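You operate a simulated robot arm through the tools that you are given. There is no shell and no other tool. Be economical: measure what you need, move in short steps, check, and stop when the job is done.

You are at the controls of a simulated two-armed robot. One attempt, no reset.

## Task
Take the white cloth from the top of bench one and lay it out flat on the top of the rear bench.

It is judged by the outcome, as a careful person would: the job done as asked, and still so three seconds after it is handed in. It fails if anything else is knocked over, pushed out of place, dropped, spilled or broken. Flat cloth is picked up by pressing the open fingertips on it (5 to 10 N) and closing them slowly along it; thin cloth reads only 2 to 8 mm in the jaws.

## Robot
Two 7-joint arms with two-finger parallel grippers on one trunk, on a base that drives. Base frame: it is fixed to the floor where the robot stands at the start and does not move with it; the origin is under the middle of the robot, x ahead of it, y to its left, z up. Lengths are in mm, angles in degrees, forces in N, time in s.
The left shoulder is at the start at [24, 161, 1032], the right one opposite. With the tool pointing down near the work surface each hand reaches from about 200 to 680 mm from the robot's upright axis, wherever it stands, measured 20 degrees to its own side. Places, roughly: top of the rear bench [1400, -1400, 800]. Payload 3.91 kg a hand.
Tool frame (each hand has its own): the origin (TCP) lies between the finger pads and is the grasp point; the fingertips stand 30 mm ahead of it; z points along the fingers, y is the line along which they close. The gripper opens to 110 mm. The fingers are 20 mm wide and 10 mm thick; the gripper's body (48 by 112 mm) begins 55 mm behind the TCP.
Orientation is that of the tool frame in the base frame, as [roll, pitch, yaw] about the fixed x, y, z axes, in that order (R = Rz(yaw) Ry(pitch) Rx(roll)). With the fingers straight down and closing along the base's y, the tool's x points along the base's -x, its y along +y and its z along -z.

## Interface
- The arms move only by the tool step_arm. It takes "left_plan", "right_plan" or both (then of equal length, played together; a hand with none holds still); each is a list of rows, each a list of 7 numbers: the shift along the base's x, y, z in units of 500 mm (1.0 is 500 mm), then the turn, a rotation vector about the base's x, y, z in units of 120 degrees (1.0 is 120 degrees), then the gripper command, from -1 (fully open) to 1 (shut), values between in proportion. In form: [[dx, dy, dz, rx, ry, rz, gripper], ...]. A call has 1 to 12 rows; each row is the pose to reach, as a shift and turn from the pose commanded when the call began. A call with a number of a shift or a turn outside -1 to 1 is refused whole. A row lasts 0.2 s, in which the tool goes at most 50 mm and 8.6 degrees; a call with a longer step from one row to the next is refused whole, and so is a gripper value outside its range. Where a pose cannot be reached the arm comes as near as it can. A force on the tool above 40 N (or 10 N above the force at the start of the call, whichever is more), or a blocked arm, ends the call early, and 0.2 s more pass. The fingers move at their own pace (about 45 mm/s each) and stop on an object; they squeeze with about 40 N. The grip force told is the motor's: it shows also when the fingers shut on nothing. Time passes only in rows, and 0.2 s behind the last, so rows that repeat a pose let the fingers close. The reply holds the time, the measured pose of the TCP, the force on the tool along the base axes, the opening and the grip force, in the units named above and with some noise, with the torque about the TCP (base axes, N m) and any sound that the robot's microphone picked up, and new pictures: "views" is both (left out), scene, wrist or none (wrist: the cameras of the hands that moved).
- Cameras (640 x 400 px; columns grow to the right, rows downward): "scene" is now at [83, -9.1, 1207.5]; the picture's right is [-0.03, -1.00, -0.01], its down [-0.62, 0.02, -0.79] and it looks along [0.79, -0.02, -0.62] (base axes); focal length 253 px, centre (320, 200). "left" rides on the left gripper at [73, -17, -103] in its tool frame; the picture's right is [0.23, 0.97, 0.00], its down [-0.76, 0.18, -0.62] and it looks along [-0.61, 0.14, 0.78] (tool axes); focal length 222 px, centre (320, 200). "right" rides on the right gripper at [73, 17, -103] in its tool frame; the picture's right is [-0.23, 0.97, 0.00], its down [-0.76, -0.18, -0.62] and it looks along [-0.61, -0.14, 0.78] (tool axes); focal length 222 px, centre (320, 200). There is no depth. A picture from a camera that has moved, and an enlarged one, comes with that camera's place and axes in the base frame and with its lens. The place of the scene camera against the robot may be out by one fixed shift of up to 18 mm in any direction.
- lift_body(by): slides the trunk up (or, below 0, down) by that many mm; the arms and the scene camera ride with it, the base frame stays. It gives what a move gives, with no picture.
- steer(legs): drives the robot by 1 to 6 legs, each [ahead, left, turn to the left] in mm, mm and degrees, along the robot's own axes; the way and the turn of a leg run together, so that a leg with both is an arc; at most 1500 mm and 180 degrees a leg. The arms and the cameras ride along, it lands a little off, and it stops where it bumps. It gives what a move gives, and a new picture of the scene camera.
- head_to(pan, tilt): turns the head with the scene camera to pan (to the left, within 80 degrees either way) and tilt (down, from -29 to 69), counted from straight ahead of the robot. It gives what a move gives, and a new picture of the scene camera.
- inspect(camera, box): a new picture of the part [left, top, right, bottom] of that camera's present view, enlarged. The clock stands still meanwhile.
- job_done(): hands the job in; it is judged then, once.

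Go step by step. Nothing tells you exact positions but the pictures and the camera data: compare them with the known pose of the tool, close in by small moves and look again before you grip or let go. The budget is 120 turns and 260 pictures, counting those below and the enlarged ones. Unless the task says otherwise, let go and move clear before handing in.

The tools are called after "Call:" as a command line: name --argument value ..., lists and objects as JSON in quotes. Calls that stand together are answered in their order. step_arm: Moves the arms, as the interface text tells. Its arguments: {"type":"object","properties":{"left_plan":{"type":"array"},"right_plan":{"type":"array"},"views":{"type":"string","enum":["both","scene","wrist","none"]}},"required":[]} The other tools are called the same way: lift_body (by) slides the trunk up or down; steer (legs) drives the base; head_to (pan, tilt) turns the head that bears the scene camera; inspect (camera, box) takes an enlarged picture of a part of a camera's view; job_done () hands the job in.

At the start:

```text
clock: 0.0
left_tcp_pos: [408.0, 126.4, 912.9]
left_ee_rot: [179.1, 0.3, 177.9]
left_contact_force: [-0.5, -0.4, 0.5]
left_ft_torque: [0.01, 0.0, -0.01]
left_grip_width: 110.1
left_gripper_force: 0.0
right_tcp_pos: [302.0, -136.6, 988.1]
right_ee_rot: [179.7, 1.7, -179.9]
right_contact_force: [0.6, -0.5, -0.5]
right_ft_torque: [0.0, -0.01, -0.03]
right_grip_width: 110.0
right_gripper_force: 0.1
trunk travel left (down, up): [-250.0, 253.0]
robot x, y, heading: [-5.4, 0.9, -0.3]
head pan, tilt: [-2.0, 39.9]
```

scene: 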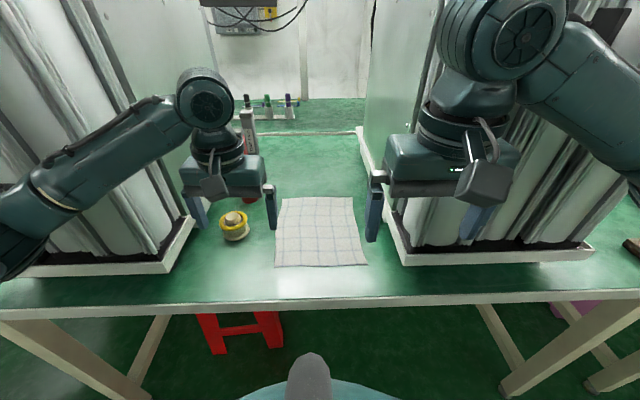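
right: 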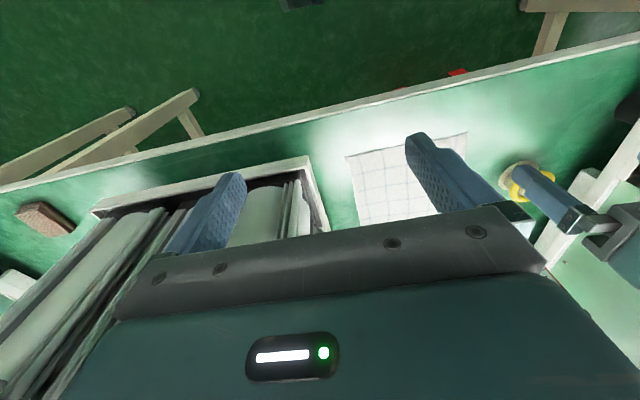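
left: 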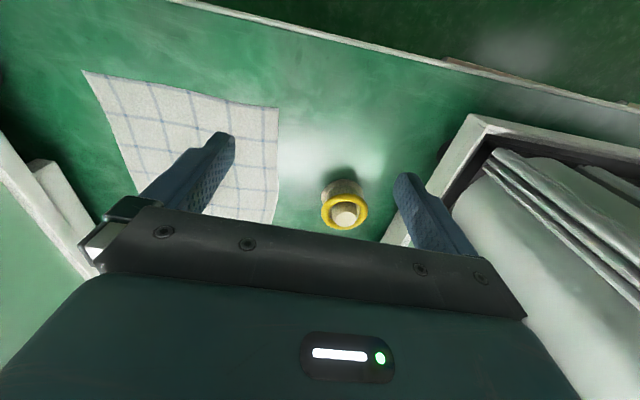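

The cloth lies at about x 395–615, y −108 to 73 on bench one, between two racks, with a tape roll to its left. I'll look toward the rear bench before planning.

Call:
head_to --pan -60 --tilt 20

Call:
inspect --camera "left" --box '[60, 40, 400, 260]'

```text
clock: 1.3
left_tcp_pos: [406.6, 124.9, 912.7]
left_ee_rot: [179.1, 0.8, 177.0]
left_contact_force: [0.4, 0.2, -0.1]
left_ft_torque: [-0.04, 0.01, -0.02]
left_grip_width: 110.0
left_gripper_force: 0.2
right_tcp_pos: [305.3, -136.0, 987.7]
right_ee_rot: [179.9, 1.4, -179.8]
right_contact_force: [0.3, -0.5, 0.1]
right_ft_torque: [0.01, 0.02, 0.02]
right_grip_width: 109.9
right_gripper_force: 0.1
trunk travel left (down, up): [-250.0, 253.0]
robot x, y, heading: [-4.2, 1.8, 0.3]
head pan, tilt: [-60.0, 20.0]
camera scene: at [47.0, -86.2, 1237.4], right [-0.86, -0.5, -0.02], down [-0.15, 0.3, -0.94], along [0.48, -0.81, -0.33], focal length 253 px, centre (320, 200)
```

scene: 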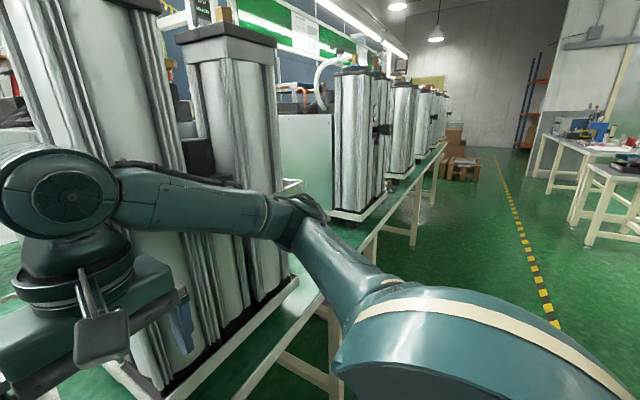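

```text
1.82 times, centred on (230, 150) of left
camera zoom: at [330.4, 110.3, 1013.5], right [-0.18, 0.98, 0.01], down [0.76, 0.13, 0.64], along [0.62, 0.12, -0.77], focal length 404 px, centre (484, 291)
```

zoom: 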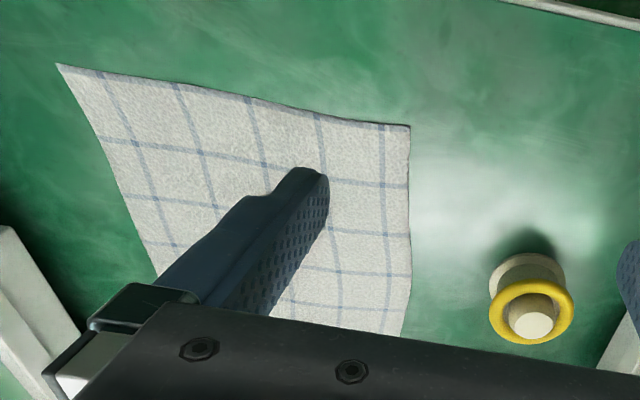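

The rear bench should sit behind the row of columns on the right. I'll enlarge that region and look from other angles.

Call:
inspect --camera "scene" --box '[160, 60, 480, 260]'

Call:
head_to --pan -20 --tilt 10

Call:
head_to --pan 30 --tilt 15

Call:
head_to --pan 75 --tilt 20

```text
2.00 times, centred on (320, 160) of scene
camera zoom: at [47.0, -86.2, 1237.4], right [-0.86, -0.5, -0.02], down [-0.15, 0.3, -0.94], along [0.48, -0.81, -0.33], focal length 507 px, centre (320, 280)
```

zoom: 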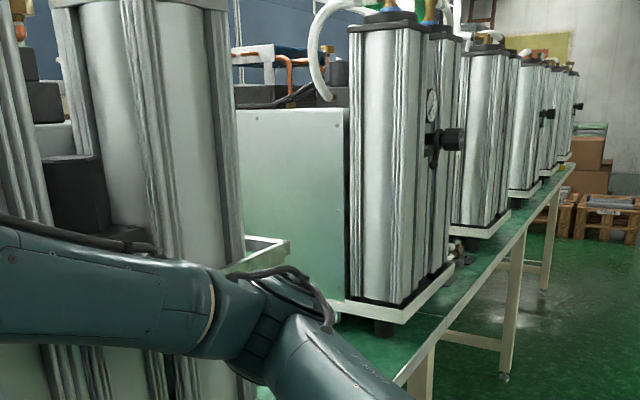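

```text
clock: 2.4
left_tcp_pos: [406.1, 124.1, 911.8]
left_ee_rot: [179.1, 0.6, 177.0]
left_contact_force: [0.0, -0.3, 0.0]
left_ft_torque: [0.0, -0.01, 0.02]
left_grip_width: 109.9
left_gripper_force: 0.0
right_tcp_pos: [303.6, -135.9, 985.6]
right_ee_rot: [179.8, 1.3, -179.8]
right_contact_force: [-0.3, -0.3, 0.2]
right_ft_torque: [0.0, 0.02, 0.02]
right_grip_width: 110.1
right_gripper_force: 0.0
trunk travel left (down, up): [-250.0, 253.0]
robot x, y, heading: [-5.8, 4.2, 0.2]
head pan, tilt: [-20.0, 10.0]
camera scene: at [87.2, -37.6, 1254.9], right [-0.34, -0.94, -0.01], down [-0.14, 0.06, -0.99], along [0.93, -0.33, -0.15], focal length 253 px, centre (320, 200)
```

scene: 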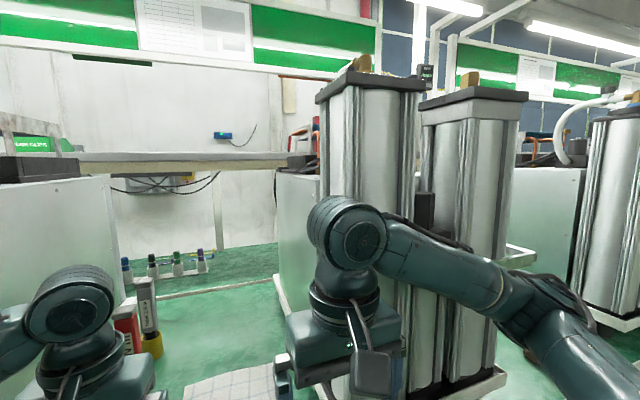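

```text
clock: 3.5
left_tcp_pos: [406.0, 123.7, 913.3]
left_ee_rot: [178.9, 0.7, 177.0]
left_contact_force: [0.1, 0.6, -0.9]
left_ft_torque: [-0.01, 0.04, 0.01]
left_grip_width: 109.9
left_gripper_force: 0.0
right_tcp_pos: [305.2, -136.4, 986.0]
right_ee_rot: [179.7, 1.5, -179.8]
right_contact_force: [-0.5, 0.2, 0.5]
right_ft_torque: [-0.01, -0.03, 0.0]
right_grip_width: 109.8
right_gripper_force: 0.2
trunk travel left (down, up): [-250.0, 253.0]
robot x, y, heading: [-8.3, -1.0, 0.3]
head pan, tilt: [30.0, 15.0]
camera scene: at [80.8, 40.8, 1246.9], right [0.5, -0.87, 0.01], down [-0.2, -0.13, -0.97], along [0.84, 0.49, -0.24], focal length 253 px, centre (320, 200)
```

scene: 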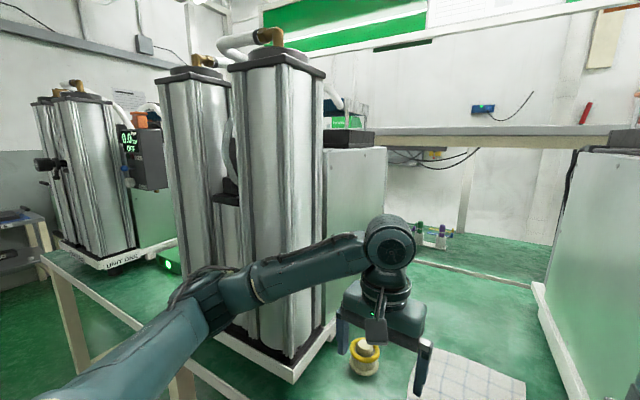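

```text
clock: 4.7
left_tcp_pos: [406.3, 124.6, 911.2]
left_ee_rot: [178.8, 0.6, 176.9]
left_contact_force: [0.3, 0.3, -0.2]
left_ft_torque: [0.01, 0.0, 0.01]
left_grip_width: 110.1
left_gripper_force: 0.0
right_tcp_pos: [303.7, -135.8, 987.2]
right_ee_rot: [179.7, 1.4, -179.9]
right_contact_force: [0.0, 0.8, 0.3]
right_ft_torque: [0.0, 0.0, -0.04]
right_grip_width: 109.9
right_gripper_force: 0.0
trunk travel left (down, up): [-250.0, 253.0]
robot x, y, heading: [-8.9, -0.8, -0.1]
head pan, tilt: [75.0, 20.0]
camera scene: at [24.3, 83.8, 1237.5], right [0.97, -0.26, 0.02], down [-0.06, -0.33, -0.94], along [0.25, 0.91, -0.33], focal length 253 px, centre (320, 200)
```

scene: 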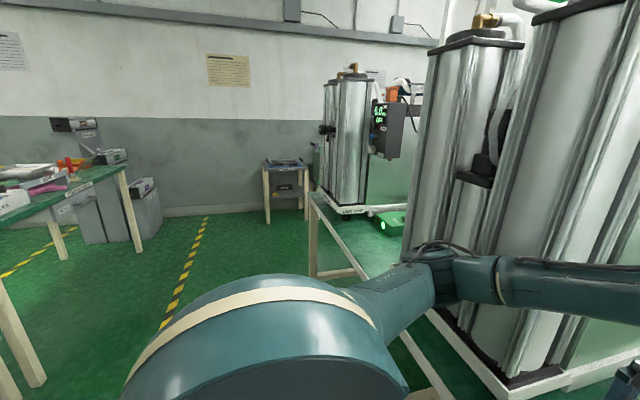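

Bench one seems deep, with another green surface behind it; I need to know how the rear bench is approached. I'll back off straight and move right along the aisle to look.

Call:
head_to --pan 0 --tilt 15

Call:
steer --legs '[[-350, 0, 0], [0, -700, 0]]'

Call:
steer --legs '[[0, -700, 0]]'

```text
clock: 6.1
left_tcp_pos: [405.9, 123.6, 912.5]
left_ee_rot: [178.9, 0.6, 177.0]
left_contact_force: [-0.4, -0.7, 0.3]
left_ft_torque: [-0.01, -0.04, -0.01]
left_grip_width: 110.0
left_gripper_force: 0.0
right_tcp_pos: [304.4, -136.6, 987.4]
right_ee_rot: [179.7, 1.4, -179.9]
right_contact_force: [-0.1, -0.3, -0.2]
right_ft_torque: [0.03, 0.0, -0.01]
right_grip_width: 110.0
right_gripper_force: 0.0
trunk travel left (down, up): [-250.0, 253.0]
robot x, y, heading: [-5.3, 3.7, -0.1]
head pan, tilt: [0.0, 15.0]
camera scene: at [93.6, -6.2, 1246.9], right [0.0, -1.0, -0.01], down [-0.23, 0.0, -0.97], along [0.97, 0.0, -0.23], focal length 253 px, centre (320, 200)
```

scene: 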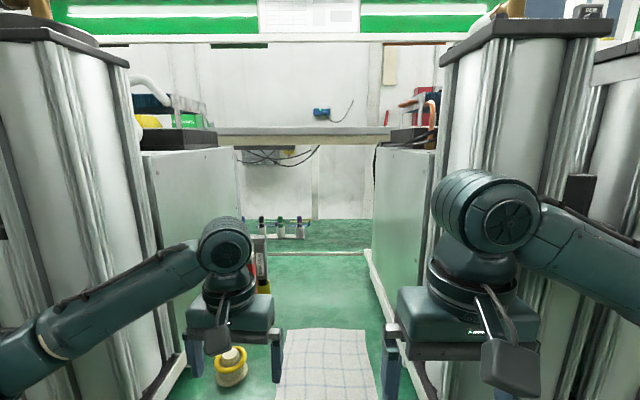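

```text
clock: 14.7
left_tcp_pos: [65.7, -571.7, 900.0]
left_ee_rot: [179.3, -1.1, 178.7]
left_contact_force: [0.5, 0.0, -0.2]
left_ft_torque: [0.01, 0.0, -0.01]
left_grip_width: 109.9
left_gripper_force: 0.0
right_tcp_pos: [-34.6, -833.6, 979.5]
right_ee_rot: [-180.0, 0.0, -179.2]
right_contact_force: [0.7, 0.3, 0.9]
right_ft_torque: [0.02, -0.01, 0.01]
right_grip_width: 110.0
right_gripper_force: 0.0
trunk travel left (down, up): [-250.0, 253.0]
robot x, y, heading: [-361.3, -703.8, 0.9]
head pan, tilt: [0.0, 15.0]
camera scene: at [-240.7, -704.8, 1244.2], right [0.01, -1.0, 0.0], down [-0.26, 0.0, -0.97], along [0.97, 0.01, -0.26], focal length 253 px, centre (320, 200)
```

scene: 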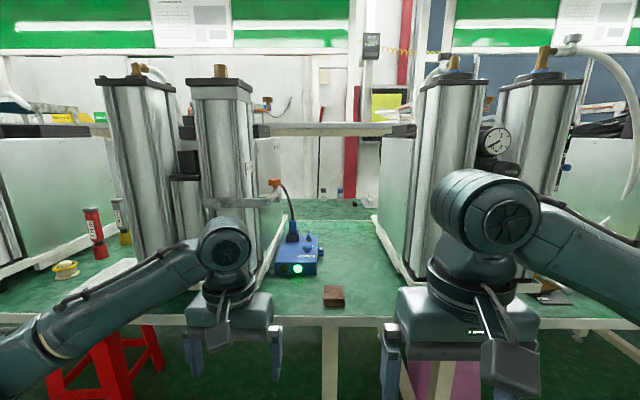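

```text
clock: 21.0
left_tcp_pos: [80.1, -1237.8, 900.8]
left_ee_rot: [179.3, -1.2, 179.7]
left_contact_force: [0.2, 0.1, 0.5]
left_ft_torque: [0.03, 0.0, -0.01]
left_grip_width: 109.9
left_gripper_force: 0.0
right_tcp_pos: [-15.1, -1502.7, 980.0]
right_ee_rot: [-180.0, 0.0, -178.0]
right_contact_force: [-0.3, 0.6, 0.1]
right_ft_torque: [0.04, -0.02, 0.03]
right_grip_width: 109.7
right_gripper_force: 0.1
trunk travel left (down, up): [-250.0, 253.0]
robot x, y, heading: [-348.6, -1379.5, 2.4]
head pan, tilt: [0.0, 15.0]
camera scene: at [-224.2, -1377.5, 1244.2], right [0.03, -1.0, 0.0], down [-0.26, -0.01, -0.97], along [0.97, 0.03, -0.26], focal length 253 px, centre (320, 200)
```

scene: 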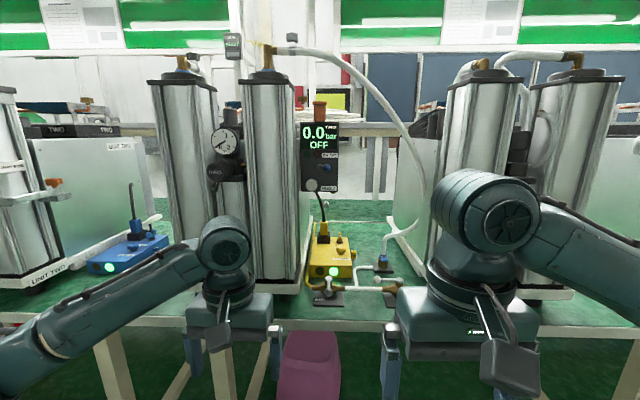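

There appears to be depth behind the row (a feature at x≈2500). I'll enlarge the gap between units to see whether there is a bench and aisle behind.

Call:
inspect --camera "scene" --box '[280, 80, 480, 280]'

Call:
lift_body --by 250

Call:
head_to --pan 0 --tilt 22

Call:
head_to --pan -60 --tilt 15

Call:
head_to --pan 50 --tilt 15

```text
2.00 times, centred on (380, 180) of scene
camera zoom: at [-224.2, -1377.5, 1244.2], right [0.03, -1.0, 0.0], down [-0.26, -0.01, -0.97], along [0.97, 0.03, -0.26], focal length 507 px, centre (200, 240)
```

zoom: 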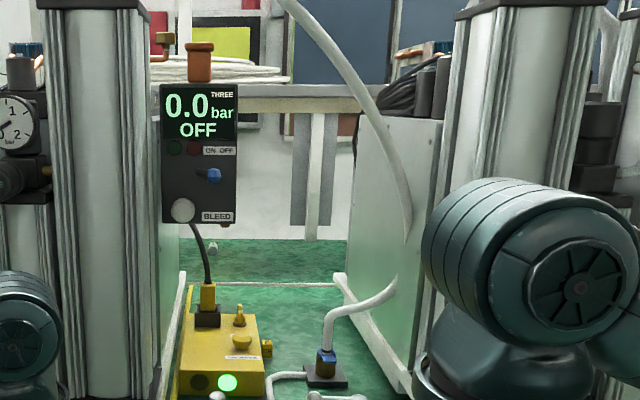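

```text
clock: 23.6
left_tcp_pos: [79.6, -1237.8, 1150.7]
left_ee_rot: [179.3, -1.3, 179.8]
left_contact_force: [-0.1, -0.4, -0.2]
left_ft_torque: [-0.01, -0.01, 0.02]
left_grip_width: 109.7
left_gripper_force: 0.1
right_tcp_pos: [-14.6, -1501.6, 1228.9]
right_ee_rot: [180.0, 0.0, -178.0]
right_contact_force: [-0.1, 0.2, -0.2]
right_ft_torque: [0.06, -0.03, 0.0]
right_grip_width: 110.1
right_gripper_force: 0.0
trunk travel left (down, up): [-500.0, 3.0]
robot x, y, heading: [-348.3, -1382.3, 1.8]
head pan, tilt: [0.0, 15.0]
```

```text
clock: 24.3
left_tcp_pos: [79.8, -1236.6, 1150.3]
left_ee_rot: [179.3, -1.2, 179.8]
left_contact_force: [0.5, 0.1, -1.3]
left_ft_torque: [0.03, 0.02, 0.0]
left_grip_width: 110.0
left_gripper_force: 0.0
right_tcp_pos: [-15.7, -1502.5, 1230.3]
right_ee_rot: [-179.9, 0.0, -178.0]
right_contact_force: [0.5, -0.2, -0.3]
right_ft_torque: [0.02, 0.01, 0.0]
right_grip_width: 109.7
right_gripper_force: 0.1
trunk travel left (down, up): [-500.0, 3.0]
robot x, y, heading: [-346.2, -1382.7, 2.0]
head pan, tilt: [0.0, 22.0]
camera scene: at [-224.8, -1377.5, 1482.8], right [0.03, -1.0, 0.0], down [-0.37, -0.01, -0.93], along [0.93, 0.03, -0.37], focal length 253 px, centre (320, 200)
```

scene: 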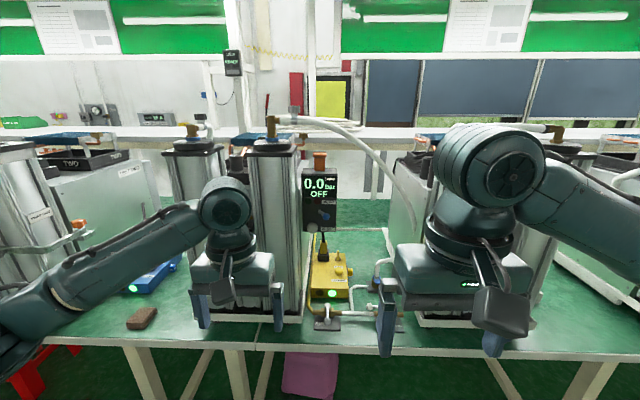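

```text
clock: 25.6
left_tcp_pos: [79.7, -1237.8, 1148.7]
left_ee_rot: [179.2, -1.3, 179.8]
left_contact_force: [0.6, -0.4, -0.4]
left_ft_torque: [0.04, 0.02, 0.0]
left_grip_width: 110.0
left_gripper_force: 0.0
right_tcp_pos: [-14.3, -1502.4, 1229.4]
right_ee_rot: [-180.0, 0.0, -178.0]
right_contact_force: [0.5, 1.1, -0.8]
right_ft_torque: [-0.01, -0.01, 0.0]
right_grip_width: 110.1
right_gripper_force: 0.0
trunk travel left (down, up): [-500.0, 3.0]
robot x, y, heading: [-345.6, -1381.9, 1.9]
head pan, tilt: [-60.0, 15.0]
camera scene: at [-268.0, -1459.9, 1494.1], right [-0.85, -0.53, 0.0], down [-0.14, 0.22, -0.97], along [0.51, -0.82, -0.26], focal length 253 px, centre (320, 200)
```

scene: 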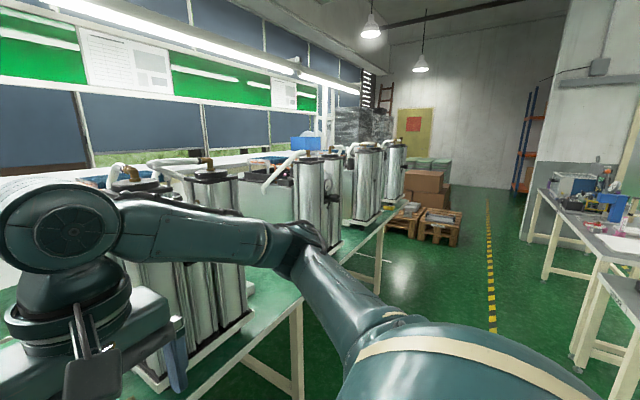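

```text
clock: 27.5
left_tcp_pos: [80.5, -1237.7, 1149.4]
left_ee_rot: [179.3, -1.2, 179.9]
left_contact_force: [0.8, -0.5, -0.2]
left_ft_torque: [-0.01, -0.03, 0.02]
left_grip_width: 110.1
left_gripper_force: 0.1
right_tcp_pos: [-15.4, -1500.8, 1228.7]
right_ee_rot: [-180.0, 0.0, -178.0]
right_contact_force: [0.3, 0.1, -0.2]
right_ft_torque: [-0.03, -0.01, -0.01]
right_grip_width: 109.9
right_gripper_force: 0.1
trunk travel left (down, up): [-500.0, 3.0]
robot x, y, heading: [-341.8, -1376.2, 1.8]
head pan, tilt: [50.0, 15.0]
camera scene: at [-260.0, -1307.2, 1494.2], right [0.79, -0.62, 0.0], down [-0.16, -0.2, -0.97], along [0.6, 0.76, -0.26], focal length 253 px, centre (320, 200)
```

scene: 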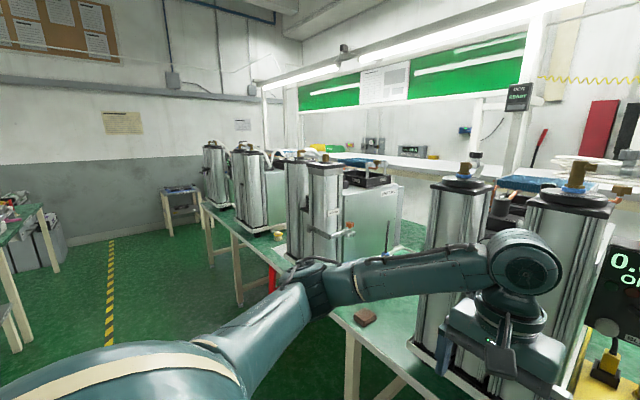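

Parallax puts a shelf at x≈1530 and a back wall at x≈2650, so there's an aisle behind the rear bench that I can reach round the left end. I'll return to bench one and take the cloth first.

Call:
steer --legs '[[0, 0, -1.8], [0, 1376, 0]]'

Call:
lift_body --by -250

Call:
head_to --pan 0 --tilt 35

```text
clock: 40.4
left_tcp_pos: [95.4, 153.3, 1150.0]
left_ee_rot: [179.3, -1.2, 177.0]
left_contact_force: [0.2, -0.4, 0.2]
left_ft_torque: [0.01, 0.02, -0.02]
left_grip_width: 110.0
left_gripper_force: 0.0
right_tcp_pos: [-13.9, -106.5, 1230.6]
right_ee_rot: [179.9, 0.0, 179.2]
right_contact_force: [-0.3, -0.1, 0.4]
right_ft_torque: [0.01, -0.01, 0.0]
right_grip_width: 109.8
right_gripper_force: 0.2
trunk travel left (down, up): [-500.0, 3.0]
robot x, y, heading: [-339.9, 32.4, -0.8]
head pan, tilt: [50.0, 15.0]
camera scene: at [-248.2, 100.0, 1494.2], right [0.76, -0.65, 0.0], down [-0.17, -0.2, -0.97], along [0.63, 0.73, -0.26], focal length 253 px, centre (320, 200)
```

scene: 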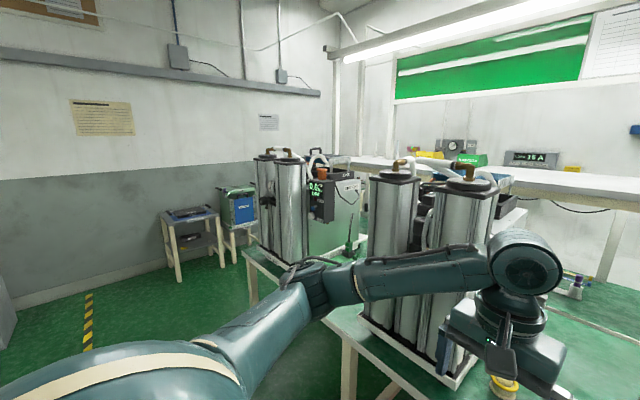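

```text
clock: 43.0
left_tcp_pos: [93.9, 152.0, 900.8]
left_ee_rot: [179.3, -1.2, 177.0]
left_contact_force: [-0.1, -0.5, 0.9]
left_ft_torque: [0.03, 0.01, -0.01]
left_grip_width: 109.9
left_gripper_force: 0.0
right_tcp_pos: [-13.0, -107.3, 980.1]
right_ee_rot: [-179.9, 0.0, 179.1]
right_contact_force: [-1.0, 0.0, 0.0]
right_ft_torque: [0.03, -0.01, 0.04]
right_grip_width: 109.9
right_gripper_force: 0.1
trunk travel left (down, up): [-250.0, 253.0]
robot x, y, heading: [-336.2, 33.7, -0.7]
head pan, tilt: [50.0, 15.0]
```

```text
clock: 44.1
left_tcp_pos: [94.7, 152.6, 899.3]
left_ee_rot: [179.3, -1.2, 177.0]
left_contact_force: [-0.8, -0.4, 0.2]
left_ft_torque: [0.02, -0.04, -0.02]
left_grip_width: 110.1
left_gripper_force: 0.0
right_tcp_pos: [-13.5, -107.2, 979.9]
right_ee_rot: [-179.9, -0.1, 179.3]
right_contact_force: [0.2, 0.2, -0.2]
right_ft_torque: [0.01, 0.0, -0.01]
right_grip_width: 110.1
right_gripper_force: 0.1
trunk travel left (down, up): [-250.0, 253.0]
robot x, y, heading: [-332.8, 32.9, -0.7]
head pan, tilt: [0.0, 35.0]
camera scene: at [-221.2, 28.0, 1212.2], right [-0.01, -1.0, 0.0], down [-0.57, 0.01, -0.82], along [0.82, -0.01, -0.57], focal length 253 px, centre (320, 200)
```

scene: 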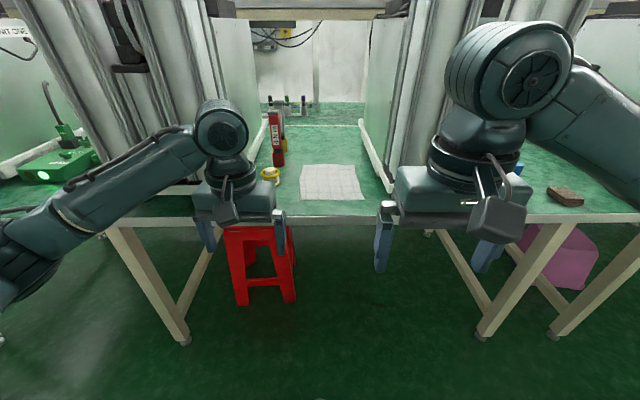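

Back in front of the cloth; I'll drive forward to the bench.

Call:
steer --legs '[[300, -20, 0.7]]'

Call:
head_to --pan 0 --tilt 55

Call:
inspect --camera "left" --box '[0, 0, 640, 400]'

Call:
inspect --camera "right" --box '[0, 0, 640, 400]'

```text
clock: 46.2
left_tcp_pos: [400.0, 130.6, 900.0]
left_ee_rot: [179.4, -1.2, 177.2]
left_contact_force: [-1.3, -0.5, 0.8]
left_ft_torque: [-0.02, 0.01, 0.01]
left_grip_width: 110.0
left_gripper_force: 0.2
right_tcp_pos: [292.4, -130.1, 979.8]
right_ee_rot: [-180.0, 0.0, 179.4]
right_contact_force: [-0.3, -0.6, -0.3]
right_ft_torque: [-0.03, 0.0, 0.01]
right_grip_width: 109.6
right_gripper_force: 0.1
trunk travel left (down, up): [-250.0, 253.0]
robot x, y, heading: [-32.9, 9.6, -0.6]
head pan, tilt: [0.0, 35.0]
camera scene: at [84.0, 5.1, 1212.3], right [-0.01, -1.0, 0.0], down [-0.57, 0.01, -0.82], along [0.82, -0.01, -0.57], focal length 253 px, centre (320, 200)
```

scene: 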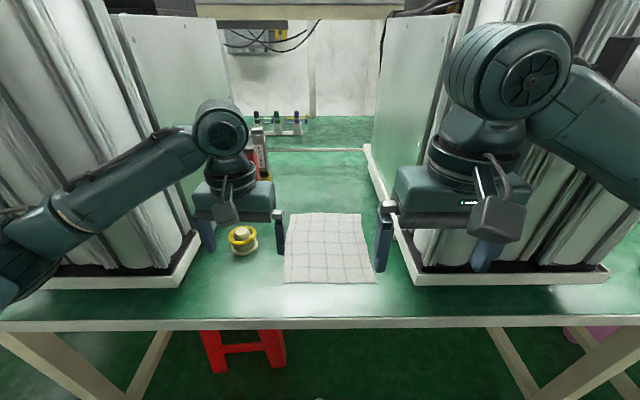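

```text
clock: 47.1
left_tcp_pos: [399.6, 130.5, 899.4]
left_ee_rot: [179.2, -1.3, 177.1]
left_contact_force: [0.0, -0.7, 0.2]
left_ft_torque: [0.01, 0.0, 0.0]
left_grip_width: 110.0
left_gripper_force: 0.1
right_tcp_pos: [292.0, -129.9, 978.7]
right_ee_rot: [-180.0, 0.1, 179.4]
right_contact_force: [-0.7, -0.4, -0.2]
right_ft_torque: [0.0, 0.03, 0.06]
right_grip_width: 109.8
right_gripper_force: 0.0
trunk travel left (down, up): [-250.0, 253.0]
robot x, y, heading: [-31.3, 10.2, -0.6]
head pan, tilt: [0.0, 55.0]
camera scene: at [68.1, 5.3, 1184.0], right [-0.01, -1.0, 0.0], down [-0.82, 0.01, -0.57], along [0.57, -0.01, -0.82], focal length 253 px, centre (320, 200)
```

scene: 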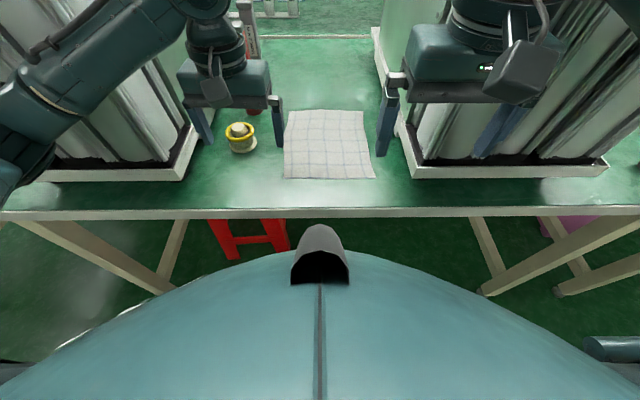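

```text
1.00 times, centred on (320, 200) of left (not enlarged: the box is as wide or as high as the picture)
camera zoom: at [327.2, 117.0, 1003.8], right [-0.18, 0.98, 0.02], down [0.78, 0.13, 0.61], along [0.6, 0.12, -0.79], focal length 222 px, centre (320, 200)
```

zoom: 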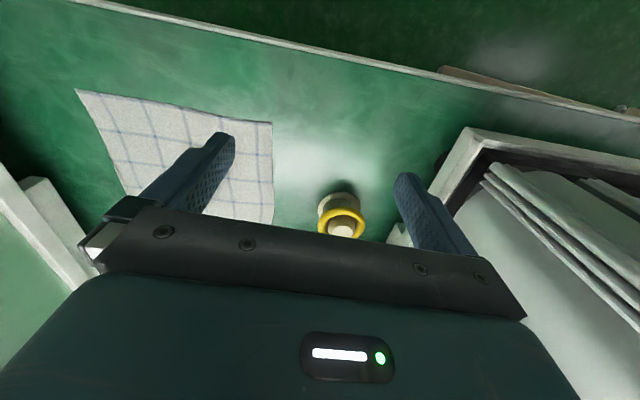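

```text
1.00 times, centred on (320, 200) of right (not enlarged: the box is as wide or as high as the picture)
camera zoom: at [218.8, -111.6, 1083.4], right [0.24, 0.97, 0.0], down [0.76, -0.19, 0.62], along [0.61, -0.15, -0.78], focal length 222 px, centre (320, 200)
```

zoom: 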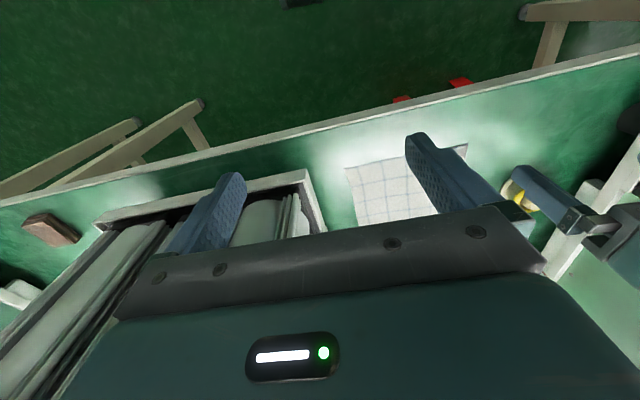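

Triangulating the near corners with both wrist cameras gives left (422, 81, 750) and right (420, −115, 750), so the bench top is at z≈750. I'll bring both hands above points just inside these corners with partly closed fingers.

Call:
step_arm --left_plan '[[0.011, -0.025, -0.023, 0, 0, 0, 0.42], [0.021, -0.05, -0.047, 0, 0, 0, 0.42], [0.032, -0.075, -0.07, 0, 0, 0, 0.42], [0.043, -0.1, -0.093, 0, 0, 0, 0.42], [0.053, -0.125, -0.117, 0, 0, 0, 0.42], [0.064, -0.15, -0.14, 0, 0, 0.02, 0.42]]' --right_plan '[[0.047, 0.013, -0.05, 0, 0, 0, 0.42], [0.093, 0.027, -0.1, 0, 0, 0, 0.42], [0.14, 0.04, -0.15, 0, 0, 0, 0.42], [0.187, 0.053, -0.2, 0, 0, 0, 0.42], [0.233, 0.067, -0.25, 0, 0, 0, 0.42], [0.28, 0.08, -0.298, 0, 0, 0, 0.42]]'

```text
clock: 48.7
left_tcp_pos: [412.8, 53.2, 839.6]
left_ee_rot: [179.5, 0.1, 179.3]
left_contact_force: [0.0, 0.0, -0.4]
left_ft_torque: [-0.06, -0.03, -0.01]
left_grip_width: 31.9
left_gripper_force: 0.1
right_tcp_pos: [407.4, -83.5, 861.6]
right_ee_rot: [179.3, 4.6, -177.7]
right_contact_force: [0.0, -0.9, 0.8]
right_ft_torque: [0.0, 0.02, 0.01]
right_grip_width: 31.8
right_gripper_force: 0.1
trunk travel left (down, up): [-250.0, 253.0]
robot x, y, heading: [-38.9, 8.1, -1.1]
head pan, tilt: [0.0, 55.0]
stopped in row 6 (left hand): the arm was blocked; the commanded pose is now the measured one
camera scene: at [42.9, 6.1, 1185.5], right [-0.02, -1.0, 0.0], down [-0.81, 0.01, -0.59], along [0.59, -0.01, -0.81], focal length 253 px, centre (320, 200)
camera right: at [325.1, -71.4, 958.4], right [0.19, 0.98, 0.03], down [0.71, -0.16, 0.68], along [0.67, -0.1, -0.73], focal length 222 px, centre (320, 200)
camera left: at [339.9, 37.2, 941.5], right [-0.21, 0.98, 0.01], down [0.76, 0.16, 0.63], along [0.61, 0.14, -0.78], focal length 222 px, centre (320, 200)
```

scene: 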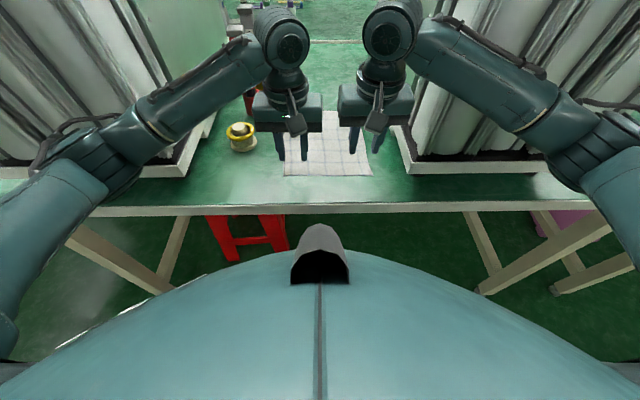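
right: 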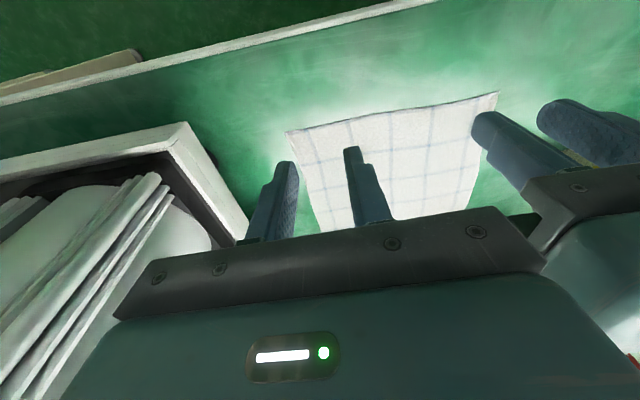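
left: 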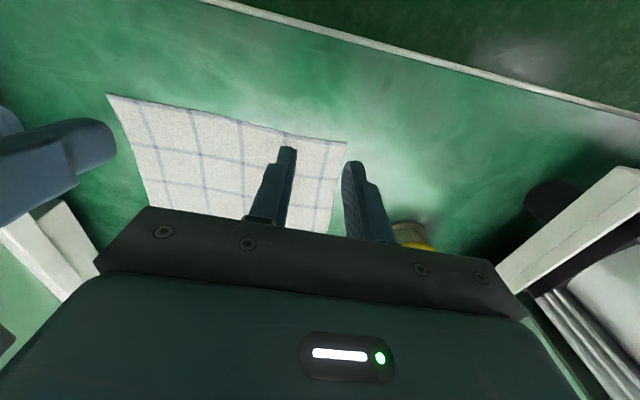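

The left arm was reported blocked although no contact is visible; I'll check the steady state without moving.

Call:
step_arm --left_plan '[[0, 0, 0, 0, 0, 0, 0.42], [0, 0, 0, 0, 0, 0, 0.42]]' --right_plan '[[0, 0, 0, 0, 0, 0, 0.42], [0, 0, 0, 0, 0, 0, 0.42]]' --views "none"

Call:
inspect --camera "scene" --box '[60, 40, 380, 240]'

Call:
head_to --pan 30 --tilt 45

```text
clock: 49.5
left_tcp_pos: [416.1, 52.4, 838.4]
left_ee_rot: [179.3, -0.3, 179.2]
left_contact_force: [0.4, -0.1, 0.6]
left_ft_torque: [0.0, -0.03, 0.01]
left_grip_width: 32.0
left_gripper_force: 0.2
right_tcp_pos: [407.1, -83.1, 861.1]
right_ee_rot: [179.1, 5.0, -176.7]
right_contact_force: [0.2, 0.3, -0.9]
right_ft_torque: [-0.01, 0.05, 0.01]
right_grip_width: 31.8
right_gripper_force: 0.2
trunk travel left (down, up): [-250.0, 253.0]
robot x, y, heading: [-40.0, 8.8, -1.2]
head pan, tilt: [0.0, 55.0]
stopped in row 2 (right hand): the arm was blocked; the commanded pose is now the measured one
```

```text
2.00 times, centred on (220, 140) of scene
camera zoom: at [47.4, 4.9, 1185.0], right [-0.02, -1.0, 0.0], down [-0.81, 0.02, -0.59], along [0.59, -0.01, -0.81], focal length 507 px, centre (520, 320)
```

zoom: 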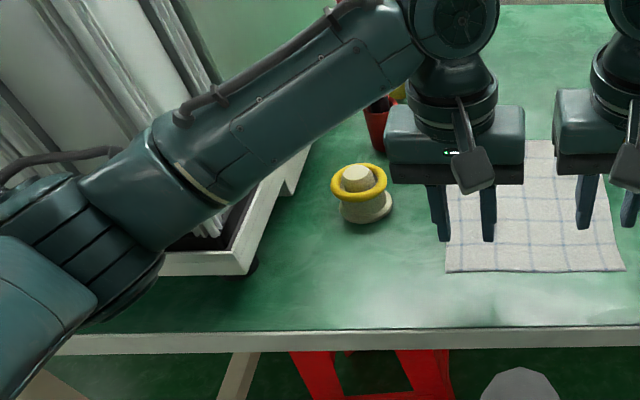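

```text
clock: 50.4
left_tcp_pos: [417.3, 52.2, 838.5]
left_ee_rot: [179.3, -0.1, 179.4]
left_contact_force: [-0.2, -0.6, -0.4]
left_ft_torque: [0.02, 0.01, -0.02]
left_grip_width: 31.8
left_gripper_force: 0.0
right_tcp_pos: [405.7, -82.2, 861.5]
right_ee_rot: [179.1, 4.9, -176.4]
right_contact_force: [-0.1, 0.8, -0.3]
right_ft_torque: [-0.01, 0.0, -0.01]
right_grip_width: 31.9
right_gripper_force: 0.0
trunk travel left (down, up): [-250.0, 253.0]
robot x, y, heading: [-35.6, 8.2, -1.1]
head pan, tilt: [30.0, 45.0]
camera scene: at [46.0, 44.9, 1199.2], right [0.49, -0.87, 0.01], down [-0.6, -0.34, -0.72], along [0.63, 0.34, -0.69], focal length 253 px, centre (320, 200)
```

scene: 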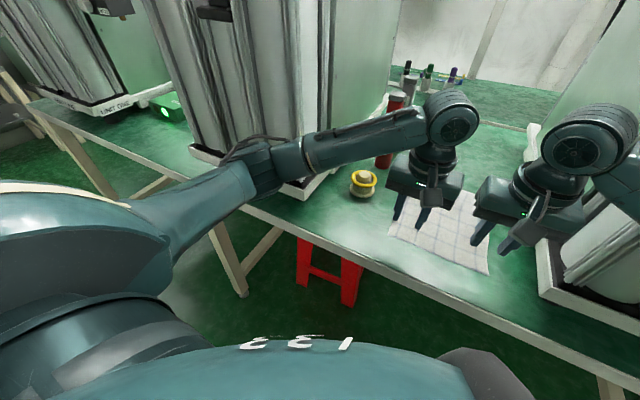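

Call:
head_to --pan -30 --tilt 45

Call:
inspect --camera "scene" --box '[280, 20, 600, 220]'

Call:
inspect --camera "scene" --box '[60, 60, 380, 260]'

```text
clock: 51.7
left_tcp_pos: [417.1, 53.4, 840.0]
left_ee_rot: [179.2, -0.1, 179.2]
left_contact_force: [-0.4, -0.7, 0.3]
left_ft_torque: [-0.02, 0.03, -0.03]
left_grip_width: 31.9
left_gripper_force: 0.1
right_tcp_pos: [405.2, -81.2, 859.9]
right_ee_rot: [179.0, 4.8, -176.4]
right_contact_force: [0.1, 0.7, 0.1]
right_ft_torque: [-0.01, -0.01, -0.03]
right_grip_width: 31.8
right_gripper_force: 0.0
trunk travel left (down, up): [-250.0, 253.0]
robot x, y, heading: [-33.8, 8.2, -0.8]
head pan, tilt: [-30.0, 45.0]
camera scene: at [44.9, -36.1, 1199.2], right [-0.51, -0.86, -0.01], down [-0.59, 0.36, -0.72], along [0.62, -0.36, -0.7], focal length 253 px, centre (320, 200)
```

scene: 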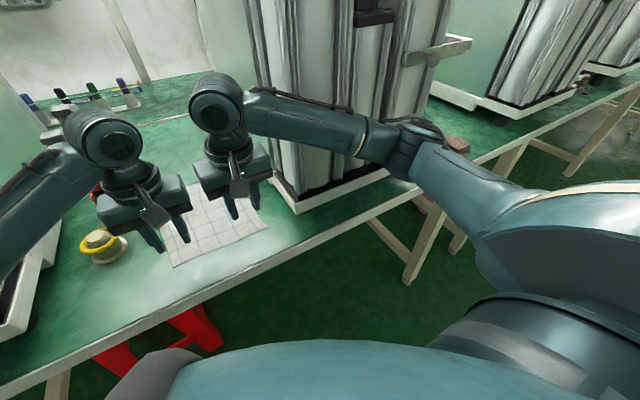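

```text
2.00 times, centred on (440, 120) of scene
camera zoom: at [44.9, -36.1, 1199.2], right [-0.51, -0.86, -0.01], down [-0.59, 0.36, -0.72], along [0.62, -0.36, -0.7], focal length 507 px, centre (80, 360)
```

zoom: 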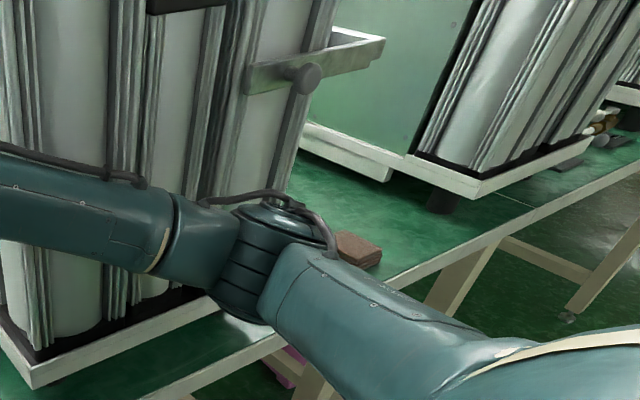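

```text
2.00 times, centred on (220, 160) of scene
camera zoom: at [44.9, -36.1, 1199.2], right [-0.51, -0.86, -0.01], down [-0.59, 0.36, -0.72], along [0.62, -0.36, -0.7], focal length 507 px, centre (520, 280)
```

zoom: 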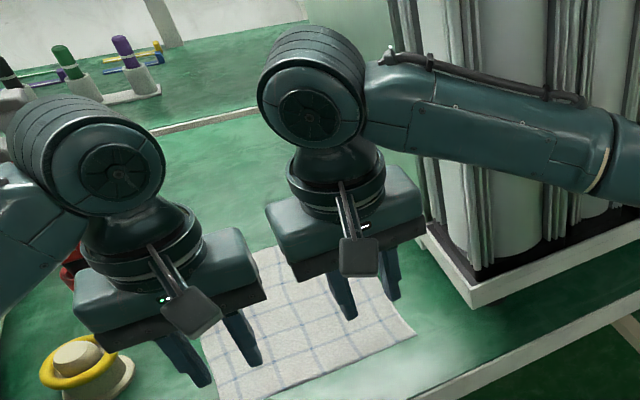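

The right forearm/elbow seems to press against the right-hand rack, nudging the robot back. I'll back off about 130 mm so the elbows stay clear and the arms reach more stretched out.

Call:
steer --legs '[[-130, 0, 0.8]]'

Call:
head_to --pan 0 --tilt 48

```text
clock: 53.0
left_tcp_pos: [297.9, 61.4, 830.1]
left_ee_rot: [179.3, -1.2, -179.7]
left_contact_force: [-0.1, 0.3, -0.1]
left_ft_torque: [0.0, 0.05, 0.0]
left_grip_width: 31.9
left_gripper_force: 0.0
right_tcp_pos: [291.7, -76.0, 849.3]
right_ee_rot: [179.1, 3.2, -176.5]
right_contact_force: [-0.3, 0.5, -0.5]
right_ft_torque: [-0.02, 0.04, 0.01]
right_grip_width: 31.9
right_gripper_force: 0.1
trunk travel left (down, up): [-250.0, 253.0]
robot x, y, heading: [-166.6, 12.1, -0.3]
head pan, tilt: [-30.0, 45.0]
camera scene: at [-67.1, -33.3, 1197.4], right [-0.5, -0.87, 0.0], down [-0.61, 0.35, -0.71], along [0.61, -0.35, -0.71], focal length 253 px, centre (320, 200)
```

scene: 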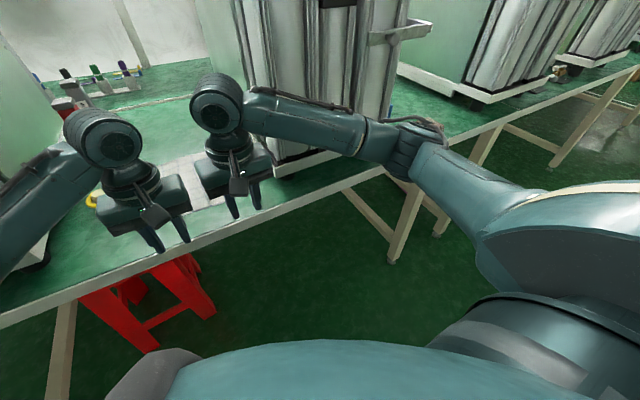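

```text
clock: 54.0
left_tcp_pos: [297.5, 60.5, 830.9]
left_ee_rot: [179.3, -1.1, -179.8]
left_contact_force: [-0.4, 0.2, 0.1]
left_ft_torque: [-0.02, 0.0, 0.02]
left_grip_width: 31.8
left_gripper_force: 0.1
right_tcp_pos: [291.6, -76.2, 848.4]
right_ee_rot: [179.1, 3.1, -176.5]
right_contact_force: [-0.8, -0.2, -0.2]
right_ft_torque: [-0.01, -0.02, 0.01]
right_grip_width: 31.8
right_gripper_force: 0.0
trunk travel left (down, up): [-250.0, 253.0]
robot x, y, heading: [-163.7, 9.4, -0.3]
head pan, tilt: [0.0, 48.0]
camera scene: at [-58.5, 7.3, 1193.2], right [0.0, -1.0, 0.0], down [-0.74, 0.0, -0.67], along [0.67, 0.0, -0.74], focal length 253 px, centre (320, 200)
```

scene: 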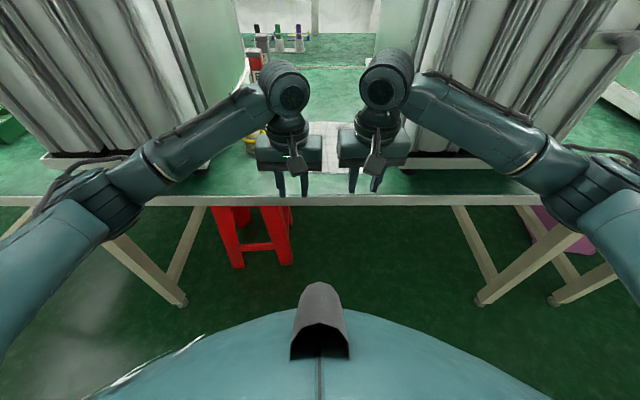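

Backing off released the pressure. Now I'll extend both hands over the near corners.

Call:
step_arm --left_plan '[[0.054, -0.002, 0, 0, 0, 0, 0.42], [0.108, -0.004, 0, 0, 0, 0, 0.42], [0.162, -0.007, -0.01, 0, 0, 0, 0.42], [0.216, -0.009, -0.03, 0, 0, 0, 0.42], [0.268, -0.011, -0.062, 0, 0, 0, 0.42], [0.268, -0.011, -0.062, 0, 0, 0, 0.42]]' --right_plan '[[0.056, -0.006, 0, 0, 0.005, -0.005, 0.42], [0.112, -0.012, -0.02, 0, 0.01, -0.01, 0.42], [0.168, -0.017, -0.04, 0, 0.015, -0.015, 0.42], [0.224, -0.022, -0.06, 0, 0.02, -0.02, 0.42], [0.28, -0.028, -0.096, 0, 0.026, -0.029, 0.42], [0.28, -0.028, -0.096, 0, 0.026, -0.029, 0.42]]'

```text
clock: 55.4
left_tcp_pos: [430.9, 56.4, 797.5]
left_ee_rot: [179.3, -1.2, -179.9]
left_contact_force: [0.1, 0.2, -1.0]
left_ft_torque: [0.01, -0.01, -0.01]
left_grip_width: 32.1
left_gripper_force: 0.0
right_tcp_pos: [431.2, -90.7, 801.7]
right_ee_rot: [179.0, 0.0, -180.0]
right_contact_force: [0.9, -0.1, 0.2]
right_ft_torque: [-0.02, 0.02, 0.02]
right_grip_width: 32.0
right_gripper_force: 0.1
trunk travel left (down, up): [-250.0, 253.0]
robot x, y, heading: [-166.0, 11.5, -0.1]
head pan, tilt: [0.0, 48.0]
camera scene: at [-58.4, 7.3, 1193.1], right [0.0, -1.0, 0.0], down [-0.74, 0.0, -0.67], along [0.67, 0.0, -0.74], focal length 253 px, centre (320, 200)
camera right: at [357.2, -75.1, 906.0], right [0.23, 0.97, 0.02], down [0.76, -0.19, 0.62], along [0.61, -0.13, -0.78], focal length 222 px, centre (320, 200)
camera left: at [359.1, 38.9, 900.7], right [-0.23, 0.97, 0.02], down [0.77, 0.17, 0.61], along [0.59, 0.15, -0.79], focal length 222 px, centre (320, 200)
```

scene: 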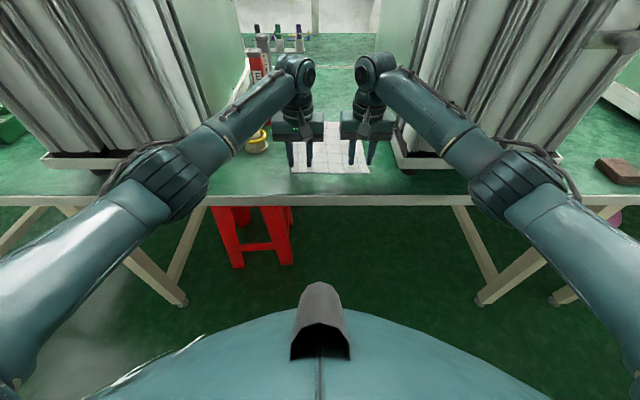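
right: 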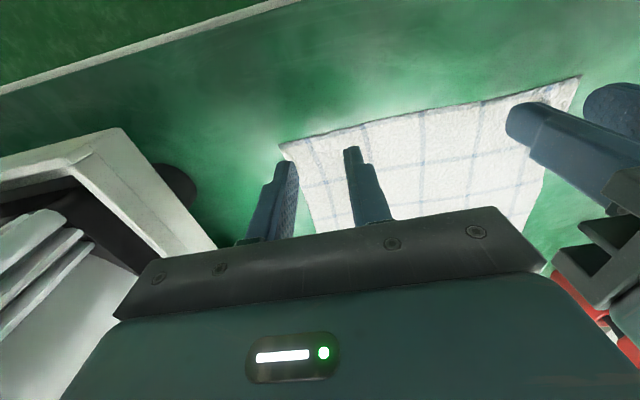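
left: 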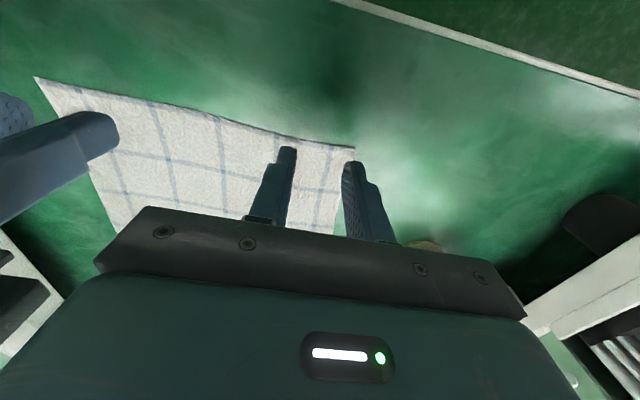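

The corners match the estimate. I'll descend to just above touching and then press gently.

Call:
step_arm --left_plan '[[0, -0.006, -0.016, 0, 0, 0, 0.42], [0, -0.006, -0.026, 0, 0, 0, 0.42], [0, -0.006, -0.033, 0, 0, 0, 0.42], [0, -0.006, -0.033, 0, 0, 0, 0.42]]' --right_plan '[[0, 0, -0.018, 0, 0, 0, 0.42], [0, 0, -0.03, 0, 0, 0, 0.42], [0, 0, -0.041, 0, 0, 0, 0.42], [0, 0, -0.041, 0, 0, 0, 0.42]]' --views "none"

```text
clock: 56.4
left_tcp_pos: [428.9, 54.1, 781.9]
left_ee_rot: [179.3, -1.1, -179.9]
left_contact_force: [-0.8, -0.1, 0.6]
left_ft_torque: [-0.02, -0.01, -0.03]
left_grip_width: 31.9
left_gripper_force: 0.1
right_tcp_pos: [430.1, -88.5, 781.7]
right_ee_rot: [179.0, 0.1, 179.9]
right_contact_force: [-0.9, -1.0, 8.2]
right_ft_torque: [-0.19, 0.03, 0.0]
right_grip_width: 32.3
right_gripper_force: 0.9
trunk travel left (down, up): [-250.0, 253.0]
robot x, y, heading: [-165.8, 10.8, -0.2]
head pan, tilt: [0.0, 48.0]
```

Call:
step_arm --left_plan '[[0, 0, -0.003, 0, 0, 0, 0.42], [0, 0, -0.006, 0, 0, 0, 0.42]]' --views "none"

```text
clock: 57.0
left_tcp_pos: [429.7, 52.2, 781.5]
left_ee_rot: [179.4, -1.0, 180.0]
left_contact_force: [-1.9, 0.1, 6.5]
left_ft_torque: [-0.15, 0.01, -0.06]
left_grip_width: 31.5
left_gripper_force: 0.0
right_tcp_pos: [429.9, -90.2, 781.1]
right_ee_rot: [179.0, 0.2, -180.0]
right_contact_force: [1.0, -1.5, 8.2]
right_ft_torque: [-0.24, -0.03, 0.03]
right_grip_width: 32.3
right_gripper_force: 0.6
trunk travel left (down, up): [-250.0, 253.0]
robot x, y, heading: [-166.1, 10.6, -0.3]
head pan, tilt: [0.0, 48.0]
```

Both press with 6–8 N. Closing slowly now.

Call:
step_arm --left_plan '[[0, 0, 0, 0, 0, 0, 0.48], [0, 0, 0, 0, 0, 0, 0.54], [0, 0, 0, 0, 0, 0, 0.6], [0, 0, 0, 0, 0, 0, 0.66], [0, 0, 0, 0, 0, 0, 0.72], [0, 0, 0, 0, 0, 0, 0.78], [0, 0, 0, 0, 0, 0, 0.84], [0, 0, 0, 0, 0, 0, 0.9], [0, 0, 0, 0, 0, 0, 1], [0, 0, 0, 0, 0, 0, 1], [0, 0, 0, 0, 0, 0, 1]]' --right_plan '[[0, 0, 0, 0, 0, 0, 0.48], [0, 0, 0, 0, 0, 0, 0.54], [0, 0, 0, 0, 0, 0, 0.6], [0, 0, 0, 0, 0, 0, 0.66], [0, 0, 0, 0, 0, 0, 0.72], [0, 0, 0, 0, 0, 0, 0.78], [0, 0, 0, 0, 0, 0, 0.84], [0, 0, 0, 0, 0, 0, 0.9], [0, 0, 0, 0, 0, 0, 1], [0, 0, 0, 0, 0, 0, 1], [0, 0, 0, 0, 0, 0, 1]]' --views "wrist"

```text
clock: 59.4
left_tcp_pos: [430.6, 52.1, 782.0]
left_ee_rot: [179.4, -1.0, -179.9]
left_contact_force: [0.2, -7.3, 14.5]
left_ft_torque: [-0.25, -0.13, -0.05]
left_grip_width: 0.4
left_gripper_force: 37.9
right_tcp_pos: [429.2, -88.9, 781.3]
right_ee_rot: [178.9, 0.1, 180.0]
right_contact_force: [-0.2, -2.0, 5.5]
right_ft_torque: [-0.09, -0.02, 0.01]
right_grip_width: 0.0
right_gripper_force: 37.8
trunk travel left (down, up): [-250.0, 253.0]
robot x, y, heading: [-165.6, 11.8, 0.0]
head pan, tilt: [0.0, 48.0]
camera right: at [356.2, -74.9, 885.0], right [0.23, 0.97, 0.02], down [0.76, -0.19, 0.62], along [0.61, -0.13, -0.78], focal length 222 px, centre (320, 200)
camera left: at [358.3, 35.0, 884.6], right [-0.23, 0.97, 0.01], down [0.77, 0.17, 0.61], along [0.59, 0.15, -0.79], focal length 222 px, centre (320, 200)
```

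right: 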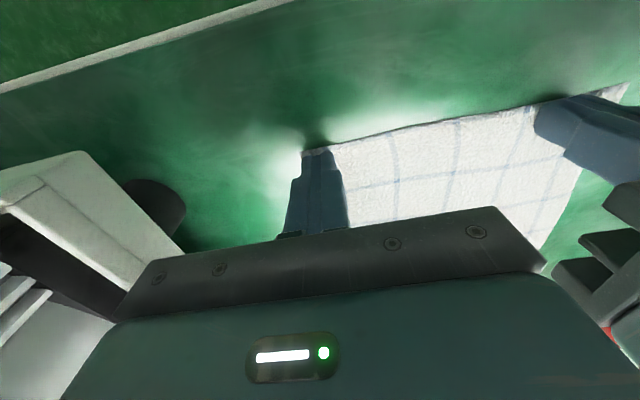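
left: 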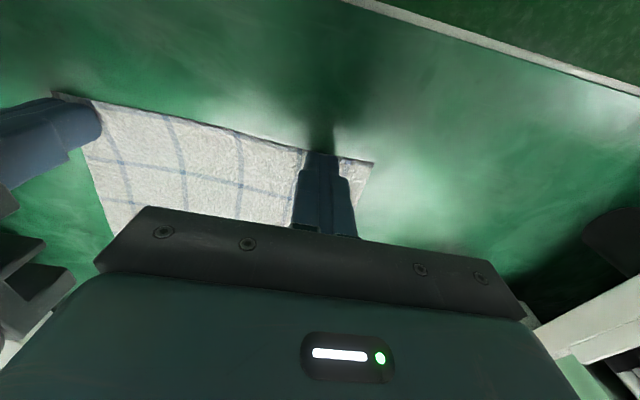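

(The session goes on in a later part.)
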